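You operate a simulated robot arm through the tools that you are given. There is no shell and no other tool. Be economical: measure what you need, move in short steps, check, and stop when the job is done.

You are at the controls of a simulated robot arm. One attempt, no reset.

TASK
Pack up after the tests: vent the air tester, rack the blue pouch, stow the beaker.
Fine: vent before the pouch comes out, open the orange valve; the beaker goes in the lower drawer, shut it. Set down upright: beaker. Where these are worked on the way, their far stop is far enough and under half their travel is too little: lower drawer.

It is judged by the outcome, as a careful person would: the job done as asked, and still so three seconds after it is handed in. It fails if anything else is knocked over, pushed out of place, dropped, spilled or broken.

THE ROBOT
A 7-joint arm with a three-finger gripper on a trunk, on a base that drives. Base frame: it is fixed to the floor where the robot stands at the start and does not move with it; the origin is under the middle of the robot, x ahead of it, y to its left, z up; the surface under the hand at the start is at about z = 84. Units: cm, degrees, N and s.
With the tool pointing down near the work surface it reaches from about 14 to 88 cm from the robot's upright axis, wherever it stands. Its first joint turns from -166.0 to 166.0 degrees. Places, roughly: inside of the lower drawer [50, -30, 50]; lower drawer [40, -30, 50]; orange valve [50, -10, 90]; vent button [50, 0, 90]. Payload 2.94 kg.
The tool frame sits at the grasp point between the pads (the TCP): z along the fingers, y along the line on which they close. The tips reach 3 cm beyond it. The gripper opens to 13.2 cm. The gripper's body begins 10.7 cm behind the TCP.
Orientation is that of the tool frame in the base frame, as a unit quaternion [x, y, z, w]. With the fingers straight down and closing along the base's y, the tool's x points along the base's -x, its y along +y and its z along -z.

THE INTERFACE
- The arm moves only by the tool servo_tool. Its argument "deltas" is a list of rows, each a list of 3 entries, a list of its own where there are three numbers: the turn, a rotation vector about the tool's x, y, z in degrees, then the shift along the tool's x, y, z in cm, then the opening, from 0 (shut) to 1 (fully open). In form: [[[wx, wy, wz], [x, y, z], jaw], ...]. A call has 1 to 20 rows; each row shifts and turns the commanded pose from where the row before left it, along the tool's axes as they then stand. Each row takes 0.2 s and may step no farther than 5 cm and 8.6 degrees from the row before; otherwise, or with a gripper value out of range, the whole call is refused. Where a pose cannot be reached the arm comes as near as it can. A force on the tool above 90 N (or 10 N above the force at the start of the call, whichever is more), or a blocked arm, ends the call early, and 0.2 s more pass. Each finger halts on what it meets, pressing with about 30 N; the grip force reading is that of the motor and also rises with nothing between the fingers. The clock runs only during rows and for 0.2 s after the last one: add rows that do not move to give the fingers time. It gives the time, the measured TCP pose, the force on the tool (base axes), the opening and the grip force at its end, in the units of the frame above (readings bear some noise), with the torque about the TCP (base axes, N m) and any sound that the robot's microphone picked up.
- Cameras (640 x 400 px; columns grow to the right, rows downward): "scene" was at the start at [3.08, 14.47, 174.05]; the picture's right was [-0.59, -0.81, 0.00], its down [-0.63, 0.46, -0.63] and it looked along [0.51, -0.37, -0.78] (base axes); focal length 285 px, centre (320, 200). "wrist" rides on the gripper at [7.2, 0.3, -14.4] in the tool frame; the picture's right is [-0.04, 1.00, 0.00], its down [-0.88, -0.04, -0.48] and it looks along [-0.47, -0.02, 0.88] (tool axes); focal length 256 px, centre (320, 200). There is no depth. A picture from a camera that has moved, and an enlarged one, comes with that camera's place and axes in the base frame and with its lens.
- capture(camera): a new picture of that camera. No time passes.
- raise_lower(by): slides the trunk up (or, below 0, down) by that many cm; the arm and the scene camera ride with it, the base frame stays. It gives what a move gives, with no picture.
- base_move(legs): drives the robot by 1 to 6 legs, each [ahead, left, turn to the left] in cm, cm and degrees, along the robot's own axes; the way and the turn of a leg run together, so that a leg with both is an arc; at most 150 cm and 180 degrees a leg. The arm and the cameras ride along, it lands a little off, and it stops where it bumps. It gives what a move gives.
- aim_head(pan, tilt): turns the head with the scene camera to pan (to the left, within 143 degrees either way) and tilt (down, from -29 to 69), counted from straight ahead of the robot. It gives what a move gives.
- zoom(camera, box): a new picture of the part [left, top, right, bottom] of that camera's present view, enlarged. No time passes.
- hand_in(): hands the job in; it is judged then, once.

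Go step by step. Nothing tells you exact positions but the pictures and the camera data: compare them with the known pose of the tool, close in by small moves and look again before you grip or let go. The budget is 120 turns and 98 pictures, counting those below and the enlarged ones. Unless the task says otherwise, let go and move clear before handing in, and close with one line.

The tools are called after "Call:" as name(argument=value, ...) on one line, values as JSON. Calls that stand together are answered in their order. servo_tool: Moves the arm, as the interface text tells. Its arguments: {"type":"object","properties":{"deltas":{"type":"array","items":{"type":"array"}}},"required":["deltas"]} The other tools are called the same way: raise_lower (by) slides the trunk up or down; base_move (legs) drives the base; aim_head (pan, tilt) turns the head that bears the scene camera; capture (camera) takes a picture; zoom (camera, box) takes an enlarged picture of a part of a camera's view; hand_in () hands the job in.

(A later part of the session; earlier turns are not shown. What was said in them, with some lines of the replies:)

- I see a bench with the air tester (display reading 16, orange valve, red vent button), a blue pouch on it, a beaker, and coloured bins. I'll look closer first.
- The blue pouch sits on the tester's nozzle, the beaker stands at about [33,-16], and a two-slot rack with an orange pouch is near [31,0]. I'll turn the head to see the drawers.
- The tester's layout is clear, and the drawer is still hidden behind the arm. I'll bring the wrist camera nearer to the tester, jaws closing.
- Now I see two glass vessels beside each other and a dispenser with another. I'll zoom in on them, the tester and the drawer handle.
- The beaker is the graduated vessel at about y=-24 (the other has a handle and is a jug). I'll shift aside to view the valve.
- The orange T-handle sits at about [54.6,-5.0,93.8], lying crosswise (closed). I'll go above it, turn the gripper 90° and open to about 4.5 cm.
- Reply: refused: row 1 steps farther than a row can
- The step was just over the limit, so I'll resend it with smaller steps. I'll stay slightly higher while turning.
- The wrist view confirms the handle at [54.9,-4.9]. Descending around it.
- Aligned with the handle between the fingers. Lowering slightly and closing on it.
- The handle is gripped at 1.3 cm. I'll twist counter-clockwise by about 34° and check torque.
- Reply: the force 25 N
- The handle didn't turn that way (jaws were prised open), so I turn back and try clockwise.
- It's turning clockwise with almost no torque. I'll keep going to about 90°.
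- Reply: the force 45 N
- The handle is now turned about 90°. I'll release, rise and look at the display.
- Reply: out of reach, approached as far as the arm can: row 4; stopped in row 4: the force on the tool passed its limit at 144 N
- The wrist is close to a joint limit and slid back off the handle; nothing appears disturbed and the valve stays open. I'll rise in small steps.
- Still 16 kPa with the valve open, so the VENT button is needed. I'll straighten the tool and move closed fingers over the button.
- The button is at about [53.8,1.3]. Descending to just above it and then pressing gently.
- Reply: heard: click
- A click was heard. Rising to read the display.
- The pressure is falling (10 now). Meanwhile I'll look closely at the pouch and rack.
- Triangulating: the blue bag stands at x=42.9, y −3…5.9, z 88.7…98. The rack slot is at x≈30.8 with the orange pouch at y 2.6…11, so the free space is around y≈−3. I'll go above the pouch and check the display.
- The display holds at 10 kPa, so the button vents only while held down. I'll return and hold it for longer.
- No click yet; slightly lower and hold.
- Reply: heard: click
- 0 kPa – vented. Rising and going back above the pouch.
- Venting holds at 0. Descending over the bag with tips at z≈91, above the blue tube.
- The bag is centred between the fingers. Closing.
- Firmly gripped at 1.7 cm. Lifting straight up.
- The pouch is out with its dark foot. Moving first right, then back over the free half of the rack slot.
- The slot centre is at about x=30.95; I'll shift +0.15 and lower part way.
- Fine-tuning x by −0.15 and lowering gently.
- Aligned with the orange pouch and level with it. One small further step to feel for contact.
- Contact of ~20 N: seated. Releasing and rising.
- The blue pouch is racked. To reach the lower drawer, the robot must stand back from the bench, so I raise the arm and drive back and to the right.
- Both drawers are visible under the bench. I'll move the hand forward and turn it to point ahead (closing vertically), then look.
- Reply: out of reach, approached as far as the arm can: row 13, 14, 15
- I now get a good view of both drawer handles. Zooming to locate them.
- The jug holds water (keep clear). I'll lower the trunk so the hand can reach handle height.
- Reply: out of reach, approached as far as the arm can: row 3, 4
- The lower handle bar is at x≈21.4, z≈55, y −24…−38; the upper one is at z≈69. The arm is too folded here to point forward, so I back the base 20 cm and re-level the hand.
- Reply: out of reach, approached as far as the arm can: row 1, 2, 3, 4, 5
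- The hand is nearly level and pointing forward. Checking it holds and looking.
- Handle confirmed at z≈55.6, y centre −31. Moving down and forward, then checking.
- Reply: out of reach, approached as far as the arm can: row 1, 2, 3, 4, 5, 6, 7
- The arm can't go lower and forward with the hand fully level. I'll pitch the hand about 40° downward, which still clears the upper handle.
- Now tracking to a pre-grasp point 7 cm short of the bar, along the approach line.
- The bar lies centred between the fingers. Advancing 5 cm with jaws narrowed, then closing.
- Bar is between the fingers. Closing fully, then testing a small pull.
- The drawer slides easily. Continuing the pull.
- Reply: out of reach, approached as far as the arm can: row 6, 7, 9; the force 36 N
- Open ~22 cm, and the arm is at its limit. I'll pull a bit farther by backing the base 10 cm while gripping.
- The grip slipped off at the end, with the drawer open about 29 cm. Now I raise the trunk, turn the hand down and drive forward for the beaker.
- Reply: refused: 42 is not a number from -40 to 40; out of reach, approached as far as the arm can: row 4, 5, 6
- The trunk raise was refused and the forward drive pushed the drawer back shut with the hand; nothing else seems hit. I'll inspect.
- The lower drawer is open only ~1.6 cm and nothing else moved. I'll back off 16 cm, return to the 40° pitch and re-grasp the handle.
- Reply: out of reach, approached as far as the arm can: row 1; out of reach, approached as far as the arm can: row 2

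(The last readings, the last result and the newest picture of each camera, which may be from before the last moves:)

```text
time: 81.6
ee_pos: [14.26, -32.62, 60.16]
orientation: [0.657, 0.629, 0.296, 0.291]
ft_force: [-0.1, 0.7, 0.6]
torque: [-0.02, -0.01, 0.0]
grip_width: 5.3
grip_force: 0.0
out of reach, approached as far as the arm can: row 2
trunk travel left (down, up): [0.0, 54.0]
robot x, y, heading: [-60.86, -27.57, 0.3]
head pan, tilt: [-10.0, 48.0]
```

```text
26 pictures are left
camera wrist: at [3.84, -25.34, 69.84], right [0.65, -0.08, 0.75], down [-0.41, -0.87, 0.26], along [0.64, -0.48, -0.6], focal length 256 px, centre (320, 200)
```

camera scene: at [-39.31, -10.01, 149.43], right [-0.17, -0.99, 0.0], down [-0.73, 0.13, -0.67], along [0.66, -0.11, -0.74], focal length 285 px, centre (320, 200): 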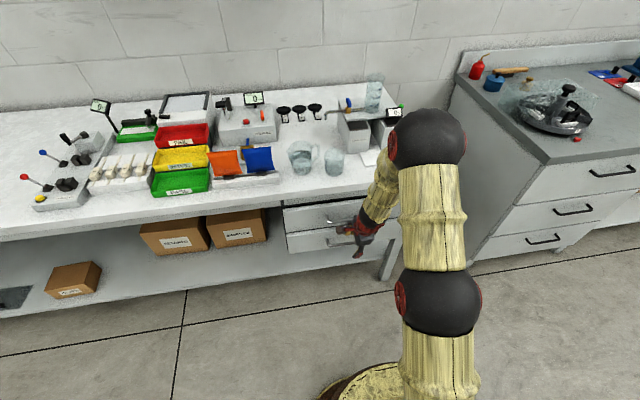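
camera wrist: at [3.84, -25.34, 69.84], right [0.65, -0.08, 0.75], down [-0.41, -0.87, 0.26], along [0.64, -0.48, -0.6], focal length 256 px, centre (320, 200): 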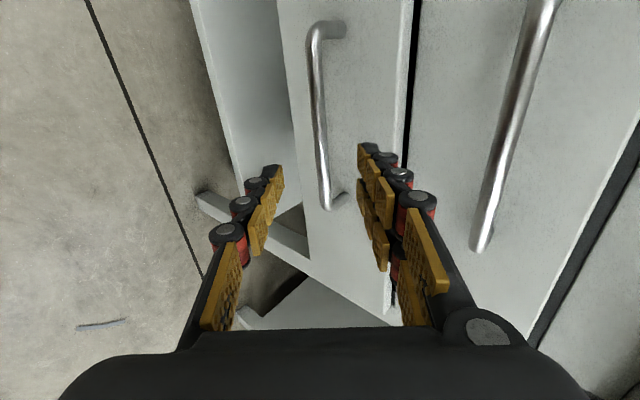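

Call:
servo_tool(deltas=[[[0, 0, 0], [1.5, 0, 1.8], 0.22], [[0, 0, 0], [0, 0, 1.8], 0.2], [[0, 0, 0], [0, 0, 1.8], 0.2], [[0, 0, 0], [0, 0, 0], 0], [[0, 0, 0], [0, 0, 0], 0], [[0, 0, 0], [0, 0, 0], 0], [[0, 0, 0], [0, 0, 0], 0]])

Call:
base_move(legs=[[-14, 0, 0]])

```text
time: 83.2
ee_pos: [18.54, -31.24, 56.76]
orientation: [0.656, 0.63, 0.297, 0.291]
ft_force: [1.2, -0.7, -1.4]
torque: [-0.92, 0.0, 0.84]
grip_width: 1.2
grip_force: 38.6
trunk travel left (down, up): [0.0, 54.0]
robot x, y, heading: [-60.8, -27.43, 0.2]
head pan, tilt: [-10.0, 48.0]
```

```text
time: 84.5
ee_pos: [4.64, -31.33, 56.58]
orientation: [0.657, 0.63, 0.297, 0.29]
ft_force: [-0.3, 3.9, 0.2]
torque: [-0.86, 0.02, 0.86]
grip_width: 1.18
grip_force: 38.4
trunk travel left (down, up): [0.0, 54.0]
robot x, y, heading: [-74.49, -27.48, 0.2]
head pan, tilt: [-10.0, 48.0]
```

Gripping well and the drawer follows the base. Pulling another 14 cm.

Call:
base_move(legs=[[-13.5, 0, 0]])

Call:
capture(camera="scene")

```text
time: 85.8
ee_pos: [-9.19, -31.15, 56.61]
orientation: [0.656, 0.631, 0.297, 0.29]
ft_force: [-1.2, -11.3, 1.2]
torque: [-1.08, 0.01, 0.6]
grip_width: 1.15
grip_force: 39.0
trunk travel left (down, up): [0.0, 54.0]
robot x, y, heading: [-88.52, -28.11, 0.3]
head pan, tilt: [-10.0, 48.0]
```

```text
25 pictures are left
camera scene: at [-84.0, -10.21, 149.44], right [-0.17, -0.99, 0.0], down [-0.73, 0.12, -0.67], along [0.66, -0.11, -0.74], focal length 285 px, centre (320, 200)
```

scene: 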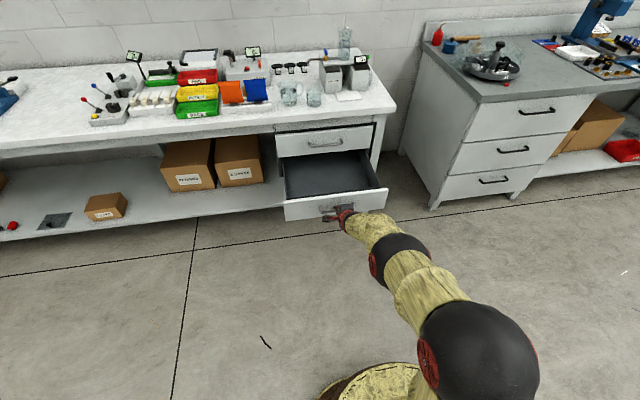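

Open 29 cm with no stop felt; a bit farther for margin.

Call:
base_move(legs=[[-5, 0, 0]])

```text
time: 86.7
ee_pos: [-14.06, -31.06, 56.53]
orientation: [0.656, 0.631, 0.297, 0.29]
ft_force: [-0.5, -0.4, -0.6]
torque: [0.01, -0.02, 0.0]
grip_width: 0.01
grip_force: 28.6
trunk travel left (down, up): [0.0, 54.0]
robot x, y, heading: [-93.46, -27.86, 0.2]
head pan, tilt: [-10.0, 48.0]
```

The slip this time marks the far stop (~30 cm). Raising the trunk alone first.

Call:
raise_lower(by=40)

```text
time: 90.6
ee_pos: [-14.04, -31.16, 96.56]
orientation: [0.656, 0.63, 0.297, 0.29]
ft_force: [0.8, 0.3, 0.4]
torque: [-0.02, -0.02, -0.05]
grip_width: 0.01
grip_force: 28.5
trunk travel left (down, up): [-40.0, 14.0]
robot x, y, heading: [-93.54, -27.87, 0.4]
head pan, tilt: [-10.0, 48.0]
```

Call:
servo_tool(deltas=[[[8.2, 0, 0], [0, 0, 0], 0.6], [[8.2, 0, 0], [0, 0, 0], 0.6], [[8.2, 0, 0], [0, 0, 0], 0.6], [[8.2, 0, 0], [0, 0, 0], 0.6], [[8.2, 0, 0], [0, 0, 0], 0.6], [[8.2, 0, 0], [0, 0, 0], 0.6], [[0, 0, 0], [0, -3.5, -3], 0.6], [[0, 0, 0], [0, -3.5, -3], 0.6], [[0, 0, 0], [0, -3.5, -3], 0.6], [[0, 0, 0], [0, -3.5, -3], 0.6], [[0, 0, 0], [0, 0, 0], 0.6]])

```text
time: 93.0
ee_pos: [-30.4, -30.1, 101.88]
orientation: [0.695, 0.683, 0.181, 0.131]
ft_force: [-0.8, 0.5, 0.1]
torque: [0.01, 0.02, -0.02]
grip_width: 7.93
grip_force: 0.0
out of reach, approached as far as the arm can: row 3, 4, 5, 6
trunk travel left (down, up): [-40.0, 14.0]
robot x, y, heading: [-93.33, -27.69, 0.5]
head pan, tilt: [-10.0, 48.0]
```

Call:
servo_tool(deltas=[[[8, 0, 0], [0, 0, -2], 0.6], [[8, 0, 0], [0, 0, -2], 0.6], [[8, 0, 0], [0, 0, -1], 0.6], [[1.5, -3.7, 0], [0, 0, 0], 0.6], [[0, 0, 0], [0, 0, 0], 0.6]])

```text
time: 94.2
ee_pos: [-30.64, -29.91, 105.89]
orientation: [0.708, 0.703, 0.055, 0.037]
ft_force: [-0.9, -0.8, -0.3]
torque: [0.0, -0.02, -0.01]
grip_width: 7.93
grip_force: 0.0
out of reach, approached as far as the arm can: row 1, 2
trunk travel left (down, up): [-40.0, 14.0]
robot x, y, heading: [-93.87, -27.63, 0.3]
head pan, tilt: [-10.0, 48.0]
```

Call:
servo_tool(deltas=[[[7.4, -1, 0], [0, 0, -1], 0.6], [[0, 0, 0], [0, 0, 0], 0.6]])

Call:
base_move(legs=[[49, 2, 0]])

Call:
capture(camera="scene")

Call:
capture(camera="wrist")

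```text
time: 94.8
ee_pos: [-30.76, -30.03, 107.01]
orientation: [0.709, 0.705, 0.003, -0.002]
ft_force: [0.9, 0.2, 0.1]
torque: [-0.01, -0.01, -0.02]
grip_width: 7.92
grip_force: 0.0
trunk travel left (down, up): [-40.0, 14.0]
robot x, y, heading: [-93.3, -27.68, 0.4]
head pan, tilt: [-10.0, 48.0]
```

```text
time: 97.7
ee_pos: [18.13, -28.03, 106.96]
orientation: [0.71, 0.704, 0.003, -0.003]
ft_force: [0.3, 0.2, 0.5]
torque: [0.01, -0.03, 0.01]
grip_width: 7.92
grip_force: 0.1
trunk travel left (down, up): [-40.0, 14.0]
robot x, y, heading: [-44.83, -25.68, 0.2]
head pan, tilt: [-10.0, 48.0]
```

```text
24 pictures are left
camera scene: at [-40.05, -7.99, 189.42], right [-0.17, -0.99, 0.0], down [-0.73, 0.13, -0.67], along [0.66, -0.11, -0.74], focal length 285 px, centre (320, 200)
```

scene: 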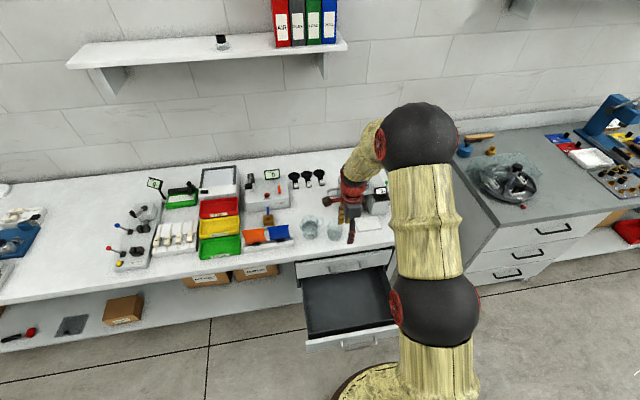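

```text
23 pictures are left
camera wrist: at [18.44, -20.92, 121.25], right [1.0, -0.05, 0.0], down [-0.05, -0.88, 0.47], along [-0.02, -0.47, -0.88], focal length 256 px, centre (320, 200)
```

wrist: 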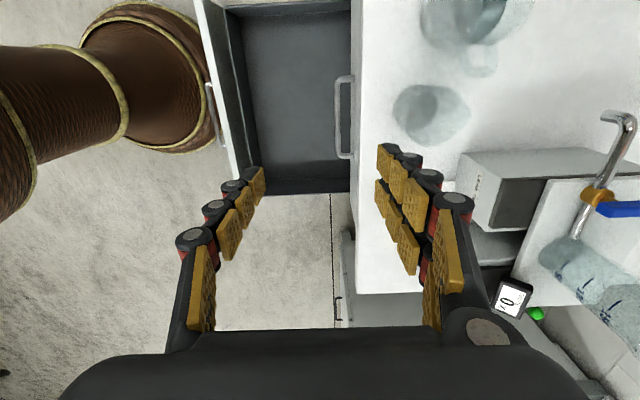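

The drawer is fully open and empty. Zooming to locate the beaker.

Call:
zoom(camera="wrist", box=[360, 0, 560, 160])

Call:
zoom(camera="scene", box=[280, 190, 380, 260])

```text
2.50 times, centred on (460, 80) of wrist
camera zoom: at [18.44, -20.92, 121.25], right [1.0, -0.05, 0.0], down [-0.05, -0.88, 0.47], along [-0.02, -0.47, -0.88], focal length 640 px, centre (-30, 500)
```

zoom: 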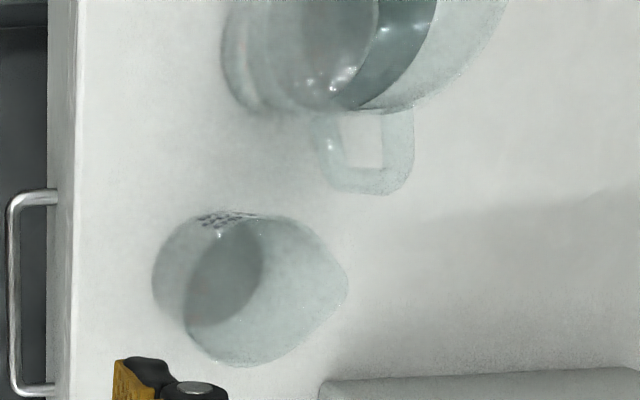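

```text
5.71 times, centred on (330, 225) of scene
camera zoom: at [-40.05, -7.99, 189.42], right [-0.17, -0.99, 0.0], down [-0.73, 0.13, -0.67], along [0.66, -0.11, -0.74], focal length 1626 px, centre (263, 57)
```

zoom: 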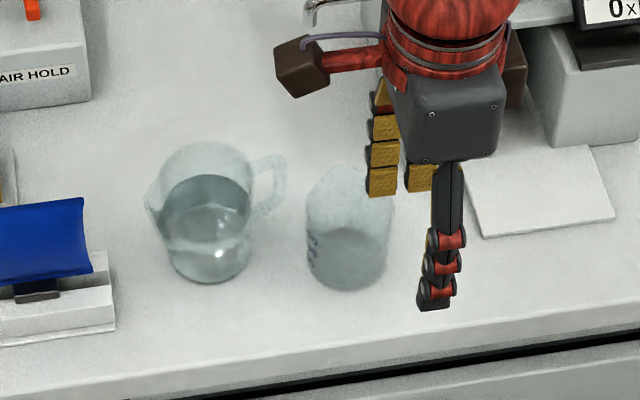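

The beaker is at about [31.4,−26.5], ~6.5 cm wide and ~9 cm tall. I'll move above it with jaws opened along x.

Call:
servo_tool(deltas=[[[0, 0, 0], [0.4, 3.4, 0], 0.75], [[0, 0, 0], [0.4, 3.4, 0], 0.75], [[0, 0, 0], [0.4, 3.4, 0], 0.75], [[0, 0, 0], [0.4, 3.1, 0], 0.75], [[0, 0, 0], [0, 0, 3], 0.75], [[0, 0, 0], [0, 0, 3], 0.75], [[0, 0, 0], [0, 0, 0], 0.75]])

Call:
capture(camera="wrist")

```text
time: 99.3
ee_pos: [31.4, -26.43, 100.94]
orientation: [0.709, 0.705, 0.004, -0.002]
ft_force: [0.3, 0.3, 0.5]
torque: [0.02, 0.03, 0.03]
grip_width: 9.91
grip_force: 0.0
trunk travel left (down, up): [-40.0, 14.0]
robot x, y, heading: [-44.93, -25.54, -0.1]
head pan, tilt: [-10.0, 48.0]
```

```text
20 pictures are left
camera wrist: at [31.76, -19.38, 115.36], right [1.0, -0.05, 0.0], down [-0.05, -0.88, 0.47], along [-0.02, -0.47, -0.88], focal length 256 px, centre (320, 200)
```

wrist: 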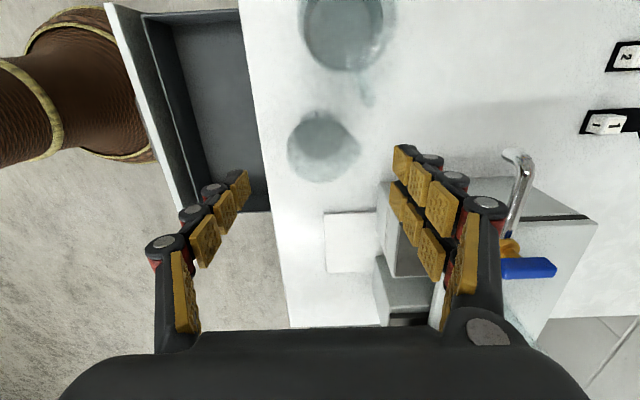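

The leak tester's corner is near the front finger, so I narrow the opening to 7.7 cm and descend partway to check.

Call:
servo_tool(deltas=[[[0, 0, 0], [-0.2, 0, 0], 0.58], [[0, 0, 0], [0, 0, 0], 0.58], [[0, 0, 0], [0, 0, 2], 0.58], [[0, 0, 0], [0, 0, 1.5], 0.58], [[0, 0, 0], [0, 0, 0], 0.58]])

Call:
capture(camera="wrist")

Call:
zoom(camera="scene", box=[280, 190, 380, 260])

```text
time: 100.5
ee_pos: [31.3, -26.57, 97.6]
orientation: [0.71, 0.705, 0.005, -0.001]
ft_force: [0.9, -0.5, 0.1]
torque: [-0.01, -0.02, 0.01]
grip_width: 7.66
grip_force: 0.1
trunk travel left (down, up): [-40.0, 14.0]
robot x, y, heading: [-44.91, -25.89, 0.1]
head pan, tilt: [-10.0, 48.0]
```

```text
19 pictures are left
camera wrist: at [31.7, -19.47, 111.88], right [1.0, -0.05, 0.0], down [-0.05, -0.88, 0.47], along [-0.02, -0.47, -0.88], focal length 256 px, centre (320, 200)
```

wrist: 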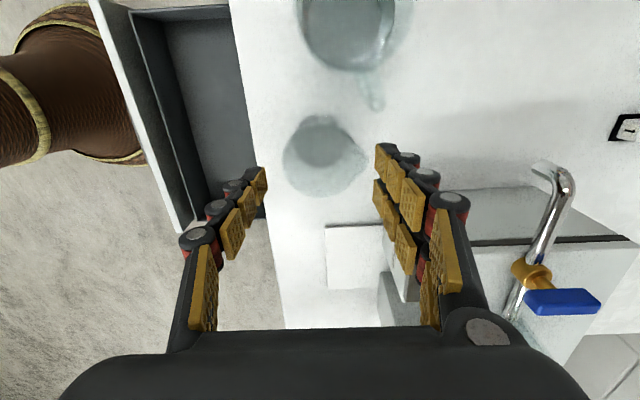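

```text
5.71 times, centred on (330, 225) of scene
camera zoom: at [-40.15, -7.99, 189.43], right [-0.17, -0.99, 0.0], down [-0.73, 0.13, -0.67], along [0.66, -0.11, -0.74], focal length 1626 px, centre (263, 57)
```

zoom: 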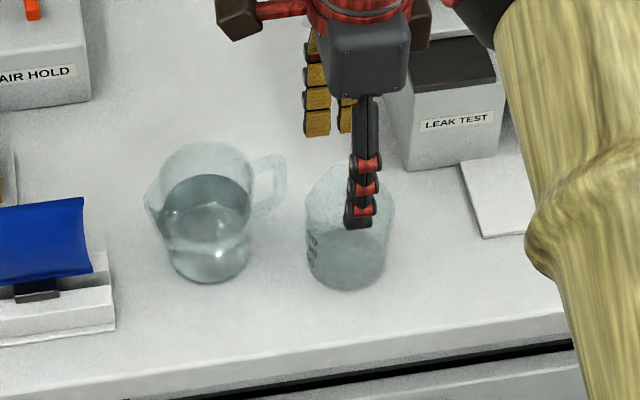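

All clear; the beaker centre is slightly forward, so I shift +0.4 and descend.

Call:
servo_tool(deltas=[[[0, 0, 0], [0.1, 0.4, 1.5], 0.58], [[0, 0, 0], [0, 0, 2], 0.58], [[0, 0, 0], [0, 0, 2], 0.58], [[0, 0, 0], [0, 0, 1.5], 0.58], [[0, 0, 0], [0, 0, 1], 0.58], [[0, 0, 0], [0, 0, 0], 0.58]])

Call:
capture(camera="wrist")

```text
time: 101.9
ee_pos: [31.67, -26.39, 89.4]
orientation: [0.71, 0.704, 0.004, -0.002]
ft_force: [0.3, 0.3, -0.4]
torque: [-0.02, -0.01, -0.04]
grip_width: 7.65
grip_force: 0.0
trunk travel left (down, up): [-40.0, 14.0]
robot x, y, heading: [-44.28, -25.26, 0.2]
head pan, tilt: [-10.0, 48.0]
```

```text
17 pictures are left
camera wrist: at [32.07, -19.37, 103.83], right [1.0, -0.05, 0.0], down [-0.05, -0.88, 0.47], along [-0.02, -0.47, -0.88], focal length 256 px, centre (320, 200)
```

wrist: 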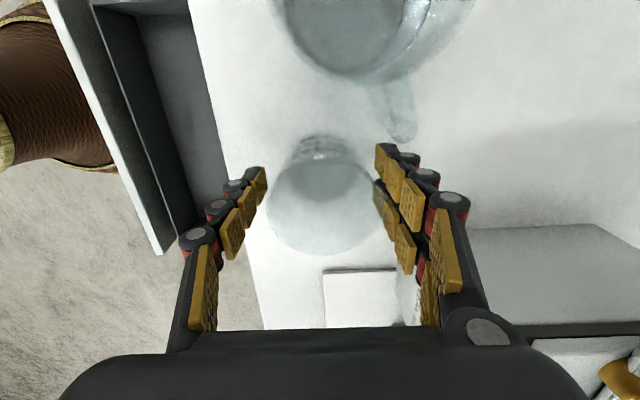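

Beaker sits centred between the fingers. Closing.

Call:
servo_tool(deltas=[[[0, 0, 0], [0, 0, 0], 0.45], [[0, 0, 0], [0, 0, 0], 0.4], [[0, 0, 0], [0, 0, 0], 0.4], [[0, 0, 0], [0, 0, 0], 0.4]])

```text
time: 102.9
ee_pos: [31.77, -26.47, 89.48]
orientation: [0.709, 0.705, 0.004, -0.002]
ft_force: [-0.4, 0.3, 0.7]
torque: [0.0, 0.0, -0.01]
grip_width: 6.49
grip_force: 29.8
trunk travel left (down, up): [-40.0, 14.0]
robot x, y, heading: [-44.73, -25.39, 0.2]
head pan, tilt: [-10.0, 48.0]
```

Gripped at 6.5 cm. Lifting and moving back over the drawer.

Call:
servo_tool(deltas=[[[0, 0, 0], [0, 0, -2], 0.4], [[0, 0, 0], [0, 0, -3], 0.4], [[0, 0, 0], [0, 0, -3], 0.4], [[0, 0, 0], [0, -2, -2], 0.4], [[0, 0, 0], [-0.5, -3.4, 0], 0.4], [[0, 0, 0], [-0.5, -3.4, 0], 0.4], [[0, 0, 0], [-0.5, -3.4, 0], 0.4], [[0, 0, 0], [-0.5, -3.4, 0], 0.4], [[0, 0, 0], [-0.5, -3.4, 0], 0.4], [[0, 0, 0], [-0.5, -3.4, 0], 0.4], [[0, 0, 0], [-0.5, -3.4, 0], 0.4], [[0, 0, 0], [0, 0, 0], 0.4]])

Call:
capture(camera="scene")

Call:
capture(camera="wrist")

```text
time: 105.5
ee_pos: [6.1, -29.79, 99.4]
orientation: [0.71, 0.705, 0.004, -0.003]
ft_force: [-0.7, -0.2, -0.1]
torque: [-0.01, -0.03, 0.01]
grip_width: 6.46
grip_force: 29.7
trunk travel left (down, up): [-40.0, 14.0]
robot x, y, heading: [-44.93, -26.03, 0.1]
head pan, tilt: [-10.0, 48.0]
```

```text
16 pictures are left
camera scene: at [-40.12, -7.99, 189.43], right [-0.17, -0.99, 0.0], down [-0.73, 0.13, -0.67], along [0.66, -0.11, -0.74], focal length 285 px, centre (320, 200)
```

scene: 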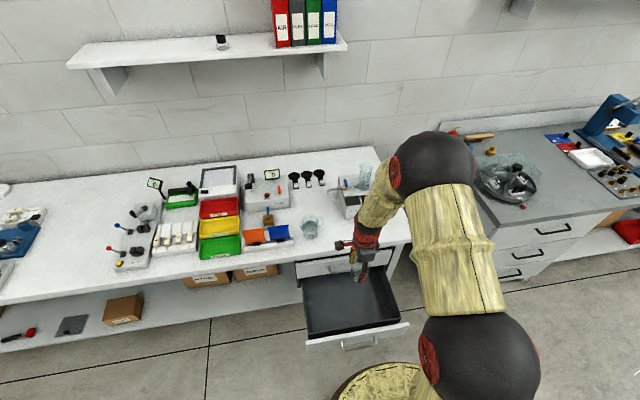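

```text
15 pictures are left
camera wrist: at [6.48, -22.74, 113.78], right [1.0, -0.05, 0.0], down [-0.05, -0.88, 0.47], along [-0.02, -0.47, -0.88], focal length 256 px, centre (320, 200)
```

wrist: 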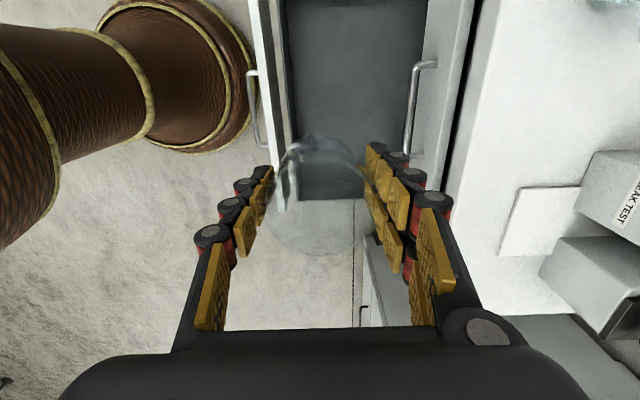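

Over the drawer. Shifting 2.5 cm forward, then lowering the trunk partway.

Call:
servo_tool(deltas=[[[0, 0, 0], [0, 2.5, 0], 0.4], [[0, 0, 0], [0, 0, 0], 0.4]])

Call:
raise_lower(by=-30)

Call:
capture(camera="scene")

Call:
capture(camera="wrist")

```text
time: 106.1
ee_pos: [8.65, -29.66, 99.41]
orientation: [0.71, 0.704, 0.004, -0.002]
ft_force: [-0.3, 0.4, -0.7]
torque: [0.0, -0.07, -0.01]
grip_width: 6.48
grip_force: 30.2
trunk travel left (down, up): [-40.0, 14.0]
robot x, y, heading: [-44.89, -25.7, 0.4]
head pan, tilt: [-10.0, 48.0]
```

```text
time: 109.1
ee_pos: [8.65, -29.8, 69.59]
orientation: [0.709, 0.705, 0.004, -0.003]
ft_force: [0.7, -0.3, -1.4]
torque: [0.01, 0.0, 0.04]
grip_width: 6.49
grip_force: 30.5
trunk travel left (down, up): [-10.0, 44.0]
robot x, y, heading: [-44.95, -25.59, 0.1]
head pan, tilt: [-10.0, 48.0]
```

```text
14 pictures are left
camera scene: at [-40.17, -8.0, 159.44], right [-0.17, -0.99, 0.0], down [-0.73, 0.13, -0.67], along [0.66, -0.11, -0.74], focal length 285 px, centre (320, 200)
```

scene: 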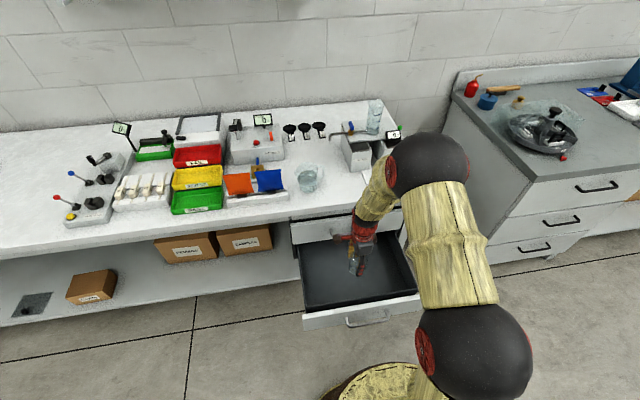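

```text
13 pictures are left
camera wrist: at [8.94, -22.67, 83.8], right [1.0, -0.05, 0.0], down [-0.05, -0.88, 0.47], along [-0.02, -0.47, -0.88], focal length 256 px, centre (320, 200)
```

wrist: 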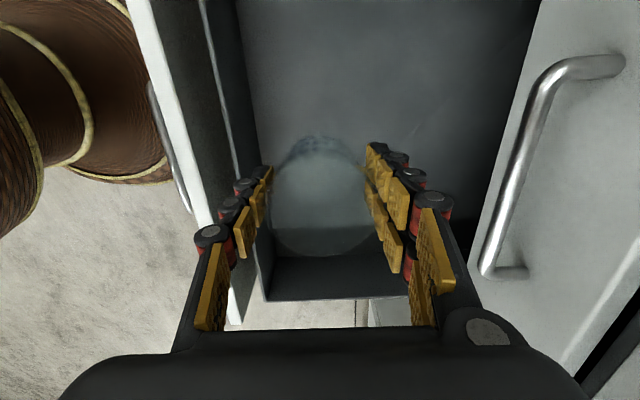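

Clear on all sides. Lowering 8 cm more by trunk, then gently by arm.

Call:
raise_lower(by=-8)

Call:
servo_tool(deltas=[[[0, 0, 0], [0, 0, 0.8], 0.4], [[0, 0, 0], [0, 0, 0.8], 0.4], [[0, 0, 0], [0, 0, 0.8], 0.4], [[0, 0, 0], [0, 0, 0.5], 0.4], [[0, 0, 0], [0, 0, 0], 0.4]])

Call:
capture(camera="wrist")

```text
time: 110.2
ee_pos: [8.64, -29.7, 61.47]
orientation: [0.71, 0.704, 0.005, -0.001]
ft_force: [0.3, 0.7, -0.3]
torque: [-0.01, 0.02, 0.0]
grip_width: 6.49
grip_force: 30.5
trunk travel left (down, up): [-2.0, 52.0]
robot x, y, heading: [-44.56, -25.73, -0.1]
head pan, tilt: [-10.0, 48.0]
```

```text
time: 111.4
ee_pos: [8.44, -29.63, 58.56]
orientation: [0.71, 0.705, 0.004, -0.002]
ft_force: [0.3, 0.3, 0.2]
torque: [-0.03, 0.0, 0.0]
grip_width: 6.47
grip_force: 30.0
trunk travel left (down, up): [-2.0, 52.0]
robot x, y, heading: [-44.57, -25.45, 0.2]
head pan, tilt: [-10.0, 48.0]
```

```text
12 pictures are left
camera wrist: at [8.89, -22.58, 72.87], right [1.0, -0.05, 0.0], down [-0.05, -0.88, 0.47], along [-0.02, -0.47, -0.88], focal length 256 px, centre (320, 200)
```

wrist: 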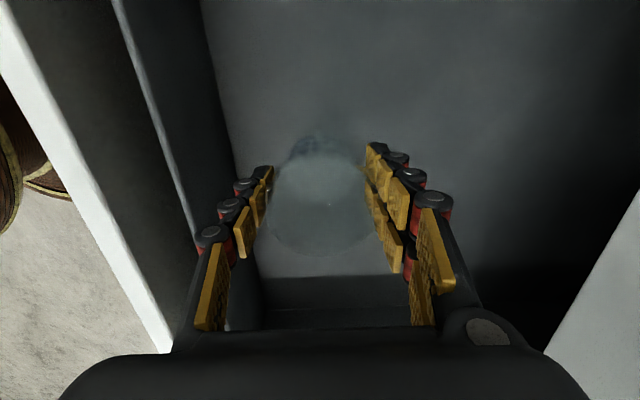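

Call:
servo_tool(deltas=[[[0, 0, 0], [0, 0, 0.5], 0.4], [[0, 0, 0], [0, 0, 0.5], 0.4], [[0, 0, 0], [0, 0, 0.5], 0.4], [[0, 0, 0], [0, 0, 0], 0.4]])

```text
time: 112.4
ee_pos: [8.57, -29.58, 57.0]
orientation: [0.71, 0.704, 0.004, -0.002]
ft_force: [-0.3, 0.0, 0.5]
torque: [0.02, 0.0, -0.04]
grip_width: 6.46
grip_force: 29.7
trunk travel left (down, up): [-2.0, 52.0]
robot x, y, heading: [-44.95, -25.38, 0.1]
head pan, tilt: [-10.0, 48.0]
```

Call:
servo_tool(deltas=[[[0, 0, 0], [0, 0, 0.4], 0.4], [[0, 0, 0], [0, 0, 0.4], 0.4], [[0, 0, 0], [0, 0, 0.3], 0.4], [[0, 0, 0], [0, 0, 0], 0.4]])

Call:
zoom(camera="wrist", box=[200, 90, 440, 240])

```text
time: 113.4
ee_pos: [8.48, -29.63, 55.92]
orientation: [0.71, 0.704, 0.004, -0.002]
ft_force: [0.4, -0.5, -0.1]
torque: [0.0, 0.0, -0.02]
grip_width: 6.49
grip_force: 30.1
trunk travel left (down, up): [-2.0, 52.0]
robot x, y, heading: [-44.53, -25.66, 0.2]
head pan, tilt: [-10.0, 48.0]
```

```text
2.67 times, centred on (320, 165) of wrist
camera zoom: at [8.86, -22.64, 70.26], right [1.0, -0.05, 0.0], down [-0.05, -0.88, 0.47], along [-0.02, -0.47, -0.88], focal length 683 px, centre (320, 293)
```

zoom: 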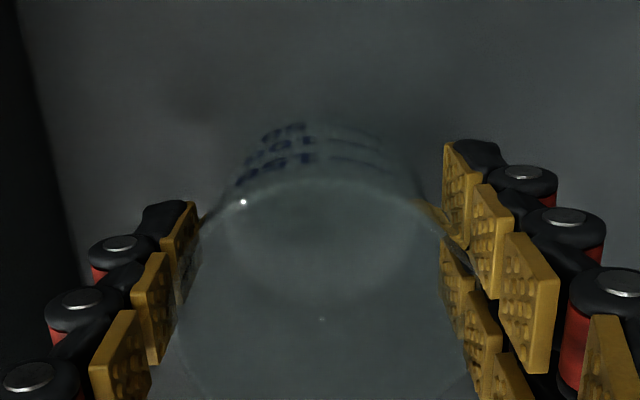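

Call:
servo_tool(deltas=[[[0, 0, 0], [0, 0, 0.4], 0.4], [[0, 0, 0], [0, 0, 0.4], 0.4], [[0, 0, 0], [0, 0, 0], 0.4]])

```text
time: 114.2
ee_pos: [8.53, -29.69, 55.25]
orientation: [0.71, 0.704, 0.004, -0.002]
ft_force: [-0.2, 0.0, -1.0]
torque: [-0.01, 0.01, 0.02]
grip_width: 6.48
grip_force: 29.6
trunk travel left (down, up): [-2.0, 52.0]
robot x, y, heading: [-44.9, -25.79, 0.0]
head pan, tilt: [-10.0, 48.0]
```

Call:
servo_tool(deltas=[[[0, 0, 0], [0, 0, 0.4], 0.4], [[0, 0, 0], [0, 0, 0.4], 0.4], [[0, 0, 0], [0, 0, 0], 0.4]])

```text
time: 115.0
ee_pos: [8.64, -29.62, 54.32]
orientation: [0.709, 0.705, 0.004, -0.001]
ft_force: [0.6, 0.5, 10.9]
torque: [-0.17, 0.15, -0.04]
grip_width: 6.49
grip_force: 29.8
trunk travel left (down, up): [-2.0, 52.0]
robot x, y, heading: [-44.83, -26.01, 0.2]
head pan, tilt: [-10.0, 48.0]
```

Contact with the drawer floor (11 N). Releasing slowly and rising straight up.

Call:
servo_tool(deltas=[[[0, 0, 0], [0, 0, -0.1], 0.52], [[0, 0, 0], [0, 0, 0], 0.58], [[0, 0, 0], [0, 0, 0], 0.62], [[0, 0, 0], [0, 0, 0], 0.62], [[0, 0, 0], [0, 0, -2], 0.62], [[0, 0, 0], [0, 0, -3], 0.62], [[0, 0, 0], [0, 0, -3], 0.62], [[0, 0, 0], [0, 0, -3], 0.62], [[0, 0, 0], [0, 0, -3], 0.62], [[0, 0, 0], [0, 0, 0], 0.62]])

Call:
capture(camera="wrist")

```text
time: 117.2
ee_pos: [8.49, -29.78, 68.49]
orientation: [0.71, 0.704, 0.003, -0.002]
ft_force: [0.4, -0.1, 0.4]
torque: [0.01, 0.01, -0.01]
grip_width: 8.13
grip_force: 0.1
trunk travel left (down, up): [-2.0, 52.0]
robot x, y, heading: [-45.01, -25.82, 0.0]
head pan, tilt: [-10.0, 48.0]
```

```text
10 pictures are left
camera wrist: at [8.92, -22.68, 82.83], right [1.0, -0.05, 0.0], down [-0.05, -0.88, 0.47], along [-0.02, -0.47, -0.88], focal length 256 px, centre (320, 200)
```

wrist: 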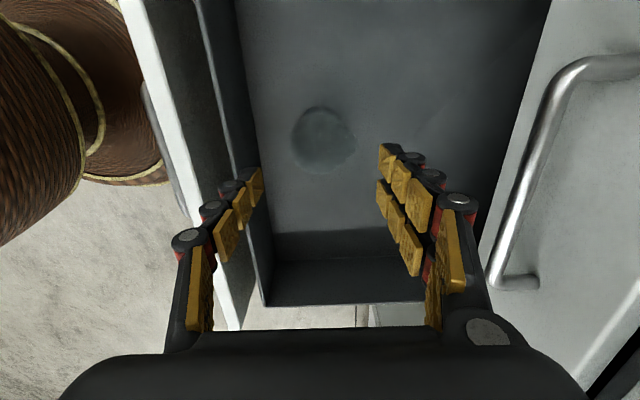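

The beaker stands upright in the drawer. To shut it, I raise the trunk, pitch the closed hand forward 50°, then back off.

Call:
raise_lower(by=30)

Call:
servo_tool(deltas=[[[-8, 0, 0], [0, 0, 0], 0], [[-8, 0, 0], [0, 0, 0], 0], [[-8, 0, 0], [0, 0, 0], 0], [[-8, 0, 0], [0, 0, 0], 0], [[-8, 0, 0], [0, 0, 0], 0], [[-8, 0, 0], [0, 0, 0], 0], [[-2, 0, 0], [0, 0, 0], 0], [[0, 0, 0], [0, 0, 0], 0]])

```text
time: 120.2
ee_pos: [8.52, -29.73, 98.39]
orientation: [0.71, 0.704, 0.004, -0.002]
ft_force: [-0.2, -0.7, -0.2]
torque: [0.02, 0.01, -0.02]
grip_width: 8.21
grip_force: 0.1
trunk travel left (down, up): [-32.0, 22.0]
robot x, y, heading: [-45.17, -25.28, -0.0]
head pan, tilt: [-10.0, 48.0]
```

```text
time: 122.0
ee_pos: [8.46, -29.2, 98.5]
orientation: [0.676, 0.673, 0.223, 0.202]
ft_force: [-0.2, -0.4, 0.7]
torque: [0.02, 0.0, -0.01]
grip_width: 0.0
grip_force: 28.3
out of reach, approached as far as the arm can: row 5, 6
trunk travel left (down, up): [-32.0, 22.0]
robot x, y, heading: [-44.85, -25.26, -0.0]
head pan, tilt: [-10.0, 48.0]
```

Call:
base_move(legs=[[-48, 0, 0]])

Call:
servo_tool(deltas=[[[0, 0, 0], [0, 3, 1.5], 0], [[0, 0, 0], [0, 3, 1.5], 0], [[0, 0, 0], [0, 3, 1.5], 0], [[-8, 0, 0], [0, 0, 0], 0], [[-7, 0, 0], [0, 0, 0], 0], [[0, 0, 0], [0, 0, 0], 0]])

```text
time: 124.9
ee_pos: [-38.85, -29.37, 98.41]
orientation: [0.676, 0.673, 0.223, 0.202]
ft_force: [-0.2, 0.0, 0.5]
torque: [0.03, -0.02, 0.01]
grip_width: 0.01
grip_force: 28.5
trunk travel left (down, up): [-32.0, 22.0]
robot x, y, heading: [-92.42, -25.17, 0.2]
head pan, tilt: [-10.0, 48.0]
```

```text
time: 126.3
ee_pos: [-29.17, -28.53, 99.68]
orientation: [0.657, 0.662, 0.277, 0.233]
ft_force: [-0.2, 0.2, 0.3]
torque: [0.0, 0.0, 0.0]
grip_width: 0.01
grip_force: 28.5
out of reach, approached as far as the arm can: row 4, 5
trunk travel left (down, up): [-32.0, 22.0]
robot x, y, heading: [-92.16, -25.54, -0.0]
head pan, tilt: [-10.0, 48.0]
```

Call:
raise_lower(by=-32)

Call:
servo_tool(deltas=[[[-4, 0, 0], [0, -1, 2], 0], [[-4, 0, 0], [0, -1, 2], 0], [[0, 0, 0], [0, -1, 2], 0], [[0, 0, 0], [0, -1, 2], 0], [[0, 0, 0], [0, 0, 0], 0]])

Call:
capture(camera="scene")

```text
time: 129.4
ee_pos: [-29.16, -28.55, 67.74]
orientation: [0.656, 0.662, 0.277, 0.234]
ft_force: [0.9, -0.3, -0.4]
torque: [0.0, -0.01, 0.02]
grip_width: 0.0
grip_force: 29.1
trunk travel left (down, up): [0.0, 54.0]
robot x, y, heading: [-92.18, -25.49, 0.3]
head pan, tilt: [-10.0, 48.0]
```

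```text
time: 130.6
ee_pos: [-25.89, -28.21, 59.43]
orientation: [0.638, 0.641, 0.322, 0.28]
ft_force: [0.3, -0.2, -0.5]
torque: [-0.04, 0.02, -0.05]
grip_width: 0.0
grip_force: 28.0
trunk travel left (down, up): [0.0, 54.0]
robot x, y, heading: [-92.11, -26.0, 0.2]
head pan, tilt: [-10.0, 48.0]
```

```text
9 pictures are left
camera scene: at [-87.62, -8.12, 149.43], right [-0.17, -0.99, 0.0], down [-0.73, 0.13, -0.67], along [0.66, -0.11, -0.74], focal length 285 px, centre (320, 200)
```

scene: 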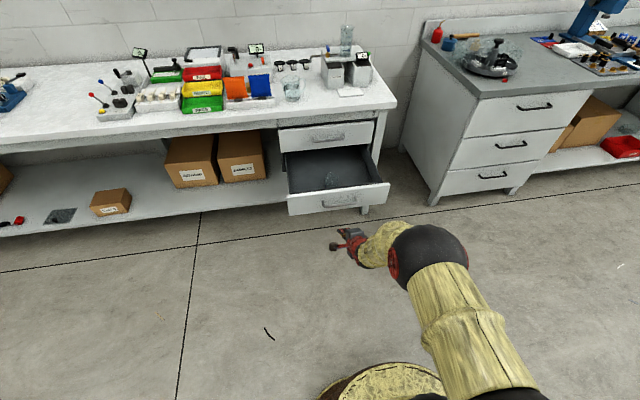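

The beaker is visible upright in the drawer. Adjusting the hand height so the fingertips press the panel above the bar, then driving close.

Call:
servo_tool(deltas=[[[0, 0, 0], [-2.2, 1.5, -1.2], 0], [[0, 0, 0], [0, 0, 0], 0]])

Call:
base_move(legs=[[13, 0, 0]])

Call:
capture(camera="wrist")

```text
time: 131.2
ee_pos: [-25.83, -30.42, 61.13]
orientation: [0.639, 0.64, 0.323, 0.278]
ft_force: [0.5, -0.6, -0.3]
torque: [0.04, 0.01, 0.0]
grip_width: 0.01
grip_force: 27.9
trunk travel left (down, up): [0.0, 54.0]
robot x, y, heading: [-92.24, -25.92, 0.3]
head pan, tilt: [-10.0, 48.0]
```

```text
time: 132.5
ee_pos: [-12.85, -30.2, 61.08]
orientation: [0.638, 0.641, 0.322, 0.279]
ft_force: [0.0, 0.2, 0.3]
torque: [-0.02, 0.02, 0.0]
grip_width: 0.01
grip_force: 29.0
trunk travel left (down, up): [0.0, 54.0]
robot x, y, heading: [-78.97, -25.54, 0.4]
head pan, tilt: [-10.0, 48.0]
```

```text
8 pictures are left
camera wrist: at [-23.95, -23.83, 70.94], right [0.64, -0.07, 0.77], down [-0.36, -0.9, 0.23], along [0.68, -0.42, -0.6], focal length 256 px, centre (320, 200)
```

wrist: 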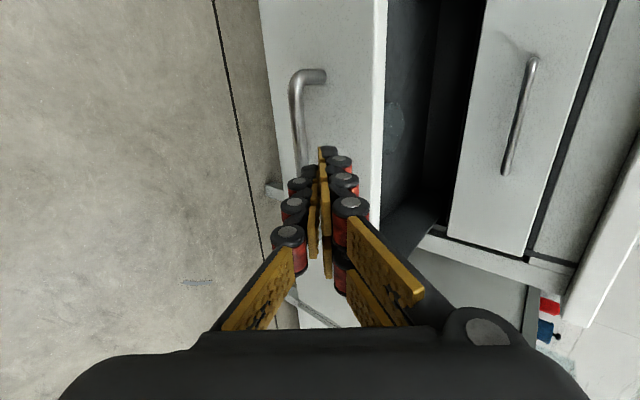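

The fingertips are lined up on the panel just above the bar. Pushing gently by arm.

Call:
servo_tool(deltas=[[[0, 0, 0], [0, 0.64, 0.77], 0], [[0, 0, 0], [0, 0.64, 0.77], 0], [[0, 0, 0], [0, 0.64, 0.77], 0], [[0, 0, 0], [0, 0.64, 0.77], 0], [[0, 0, 0], [0, 0.64, 0.77], 0], [[0, 0, 0], [0, 0.64, 0.77], 0], [[0, 0, 0], [0, 0.64, 0.77], 0], [[0, 0, 0], [0, 0.64, 0.77], 0], [[0, 0, 0], [0, 0.64, 0.77], 0], [[0, 0, 0], [0, 0.64, 0.77], 0], [[0, 0, 0], [0, 0.64, 0.77], 0], [[0, 0, 0], [0, 0.64, 0.77], 0]])

Call:
capture(camera="wrist")

```text
time: 135.1
ee_pos: [-0.94, -29.8, 61.35]
orientation: [0.638, 0.642, 0.323, 0.278]
ft_force: [0.4, 1.0, 0.8]
torque: [-0.03, 0.02, 0.0]
grip_width: 0.0
grip_force: 28.0
trunk travel left (down, up): [0.0, 54.0]
robot x, y, heading: [-79.31, -25.4, 0.5]
head pan, tilt: [-10.0, 48.0]
```

```text
7 pictures are left
camera wrist: at [-11.94, -23.46, 71.01], right [0.64, -0.07, 0.77], down [-0.36, -0.9, 0.23], along [0.68, -0.42, -0.6], focal length 256 px, centre (320, 200)
```

wrist: 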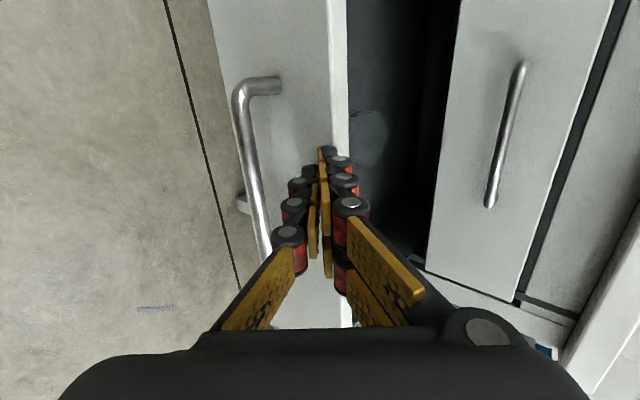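

The drawer is moving with the push (panel now at x≈1.4). Continuing with the base in short legs.

Call:
base_move(legs=[[7, 0, 0], [7, 0, 0]])

Call:
capture(camera="wrist")

```text
time: 136.8
ee_pos: [13.18, -29.74, 61.25]
orientation: [0.638, 0.641, 0.323, 0.279]
ft_force: [0.1, 0.0, 0.3]
torque: [-0.01, 0.0, 0.0]
grip_width: 0.01
grip_force: 28.5
trunk travel left (down, up): [0.0, 54.0]
robot x, y, heading: [-65.82, -25.54, 0.5]
head pan, tilt: [-10.0, 48.0]
```

```text
6 pictures are left
camera wrist: at [2.22, -23.37, 71.0], right [0.64, -0.07, 0.77], down [-0.36, -0.9, 0.23], along [0.68, -0.42, -0.6], focal length 256 px, centre (320, 200)
```

wrist: 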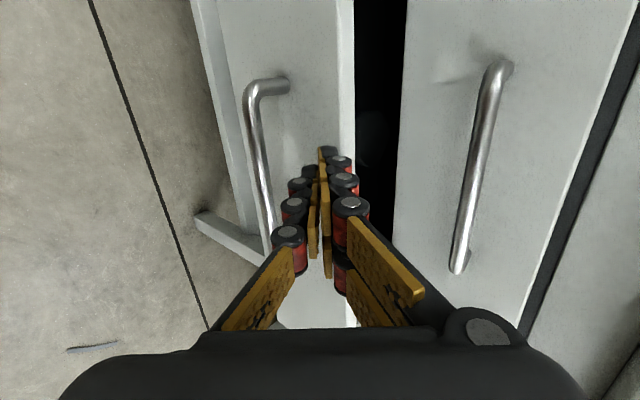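

About 9 cm remain. Pushing by arm slowly.

Call:
servo_tool(deltas=[[[0, 0, 0], [0, 0.64, 0.77], 0], [[0, 0, 0], [0, 0.64, 0.77], 0], [[0, 0, 0], [0, 0.64, 0.77], 0], [[0, 0, 0], [0, 0.64, 0.77], 0], [[0, 0, 0], [0, 0.64, 0.77], 0], [[0, 0, 0], [0, 0.64, 0.77], 0], [[0, 0, 0], [0, 0.64, 0.77], 0], [[0, 0, 0], [0, 0.45, 0.54], 0], [[0, 0, 0], [0, 0, 0], 0]])

Call:
capture(camera="wrist")

```text
time: 138.8
ee_pos: [20.89, -29.46, 61.3]
orientation: [0.638, 0.642, 0.322, 0.279]
ft_force: [-1.0, 0.0, 0.1]
torque: [-0.02, -0.02, -0.02]
grip_width: 0.0
grip_force: 28.9
trunk travel left (down, up): [0.0, 54.0]
robot x, y, heading: [-64.88, -25.62, 0.5]
head pan, tilt: [-10.0, 48.0]
```

```text
5 pictures are left
camera wrist: at [9.89, -23.17, 70.95], right [0.64, -0.07, 0.77], down [-0.36, -0.9, 0.23], along [0.68, -0.42, -0.6], focal length 256 px, centre (320, 200)
```

wrist: 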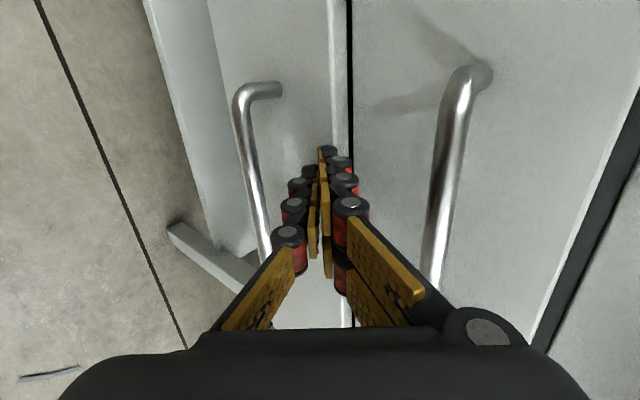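

Nearly shut; final small pushes until force builds.

Call:
servo_tool(deltas=[[[0, 0, 0], [0, 0.26, 0.31], 0], [[0, 0, 0], [0, 0.26, 0.31], 0], [[0, 0, 0], [0, 0.26, 0.31], 0], [[0, 0, 0], [0, 0, 0], 0]])

```text
time: 139.8
ee_pos: [22.2, -29.54, 61.34]
orientation: [0.638, 0.641, 0.322, 0.279]
ft_force: [-1.2, -0.3, -0.8]
torque: [-0.01, 0.02, -0.01]
grip_width: 0.01
grip_force: 28.8
trunk travel left (down, up): [0.0, 54.0]
robot x, y, heading: [-65.15, -25.56, 0.2]
head pan, tilt: [-10.0, 48.0]
```

Call:
servo_tool(deltas=[[[0, 0, 0], [0, 0.2, 0.23], 0], [[0, 0, 0], [0, 0.2, 0.23], 0], [[0, 0, 0], [0, 0, 0], 0]])

```text
time: 140.6
ee_pos: [22.36, -29.53, 61.2]
orientation: [0.639, 0.641, 0.322, 0.278]
ft_force: [-56.5, -0.1, 17.9]
torque: [-0.21, 0.11, -0.96]
grip_width: 0.0
grip_force: 28.8
trunk travel left (down, up): [0.0, 54.0]
robot x, y, heading: [-65.25, -25.64, 0.4]
head pan, tilt: [-10.0, 48.0]
```

Firm resistance (57 N): the drawer is at its closed stop. Withdrawing and checking.

Call:
servo_tool(deltas=[[[0, 0, 0], [0, -0.64, -0.77], 0], [[0, 0, 0], [0, -1.28, -1.54], 0], [[0, 0, 0], [0, -1.9, -2.3], 0]])

Call:
base_move(legs=[[-18, 0, 0]])

Call:
capture(camera="scene")

```text
time: 141.3
ee_pos: [16.96, -29.56, 61.39]
orientation: [0.638, 0.641, 0.323, 0.279]
ft_force: [0.9, 0.9, 0.1]
torque: [0.01, 0.02, 0.03]
grip_width: 0.01
grip_force: 28.7
trunk travel left (down, up): [0.0, 54.0]
robot x, y, heading: [-65.29, -25.92, 0.5]
head pan, tilt: [-10.0, 48.0]
```

```text
time: 142.8
ee_pos: [-0.8, -29.6, 61.27]
orientation: [0.638, 0.641, 0.323, 0.279]
ft_force: [0.1, -0.4, 0.1]
torque: [-0.02, -0.01, 0.02]
grip_width: 0.0
grip_force: 28.5
trunk travel left (down, up): [0.0, 54.0]
robot x, y, heading: [-82.89, -25.79, 0.3]
head pan, tilt: [-10.0, 48.0]
```

```text
4 pictures are left
camera scene: at [-78.38, -8.07, 149.43], right [-0.17, -0.99, 0.0], down [-0.73, 0.12, -0.67], along [0.66, -0.11, -0.74], focal length 285 px, centre (320, 200)
```

scene: 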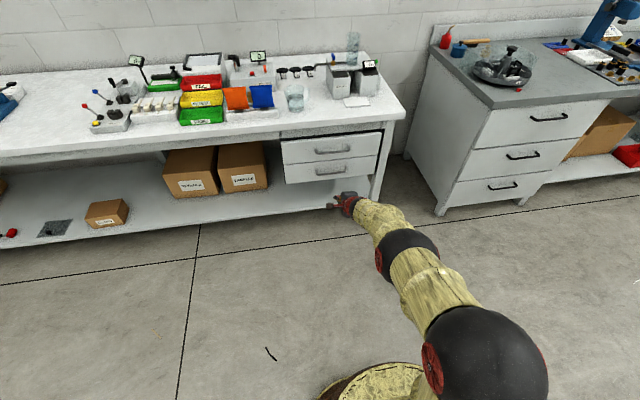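

Call:
zoom(camera="scene", box=[210, 40, 400, 190])

Call:
zoom(camera="scene", box=[215, 40, 285, 125])

```text
2.67 times, centred on (305, 115) of scene
camera zoom: at [-78.38, -8.07, 149.43], right [-0.17, -0.99, 0.0], down [-0.73, 0.12, -0.67], along [0.66, -0.11, -0.74], focal length 759 px, centre (360, 427)
```

zoom: 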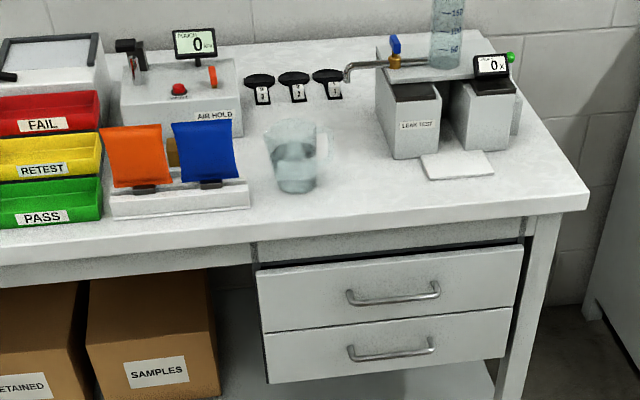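

```text
4.71 times, centred on (250, 82) of scene
camera zoom: at [-78.38, -8.07, 149.43], right [-0.17, -0.99, 0.0], down [-0.73, 0.12, -0.67], along [0.66, -0.11, -0.74], focal length 1339 px, centre (649, 753)
```

zoom: 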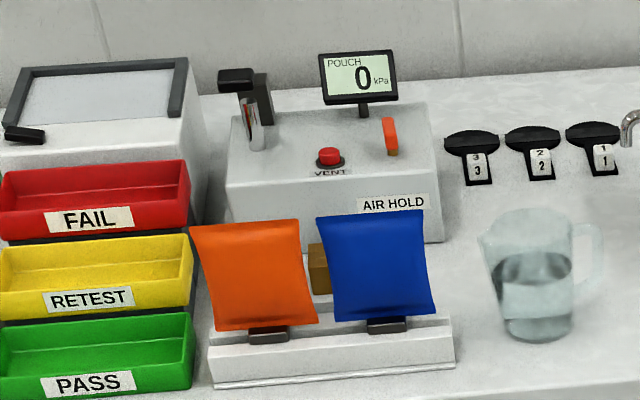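

The last views show 0 kPa, the valve open, the blue pouch seated in the rack, both drawers shut and everything else in place. I'm handing in.

Call:
hand_in()

```text
The job is handed in.
```

The air tester is vented to 0 kPa with the orange valve open, the blue pouch is racked beside the orange one, and the beaker went upright into the lower drawer, now shut.
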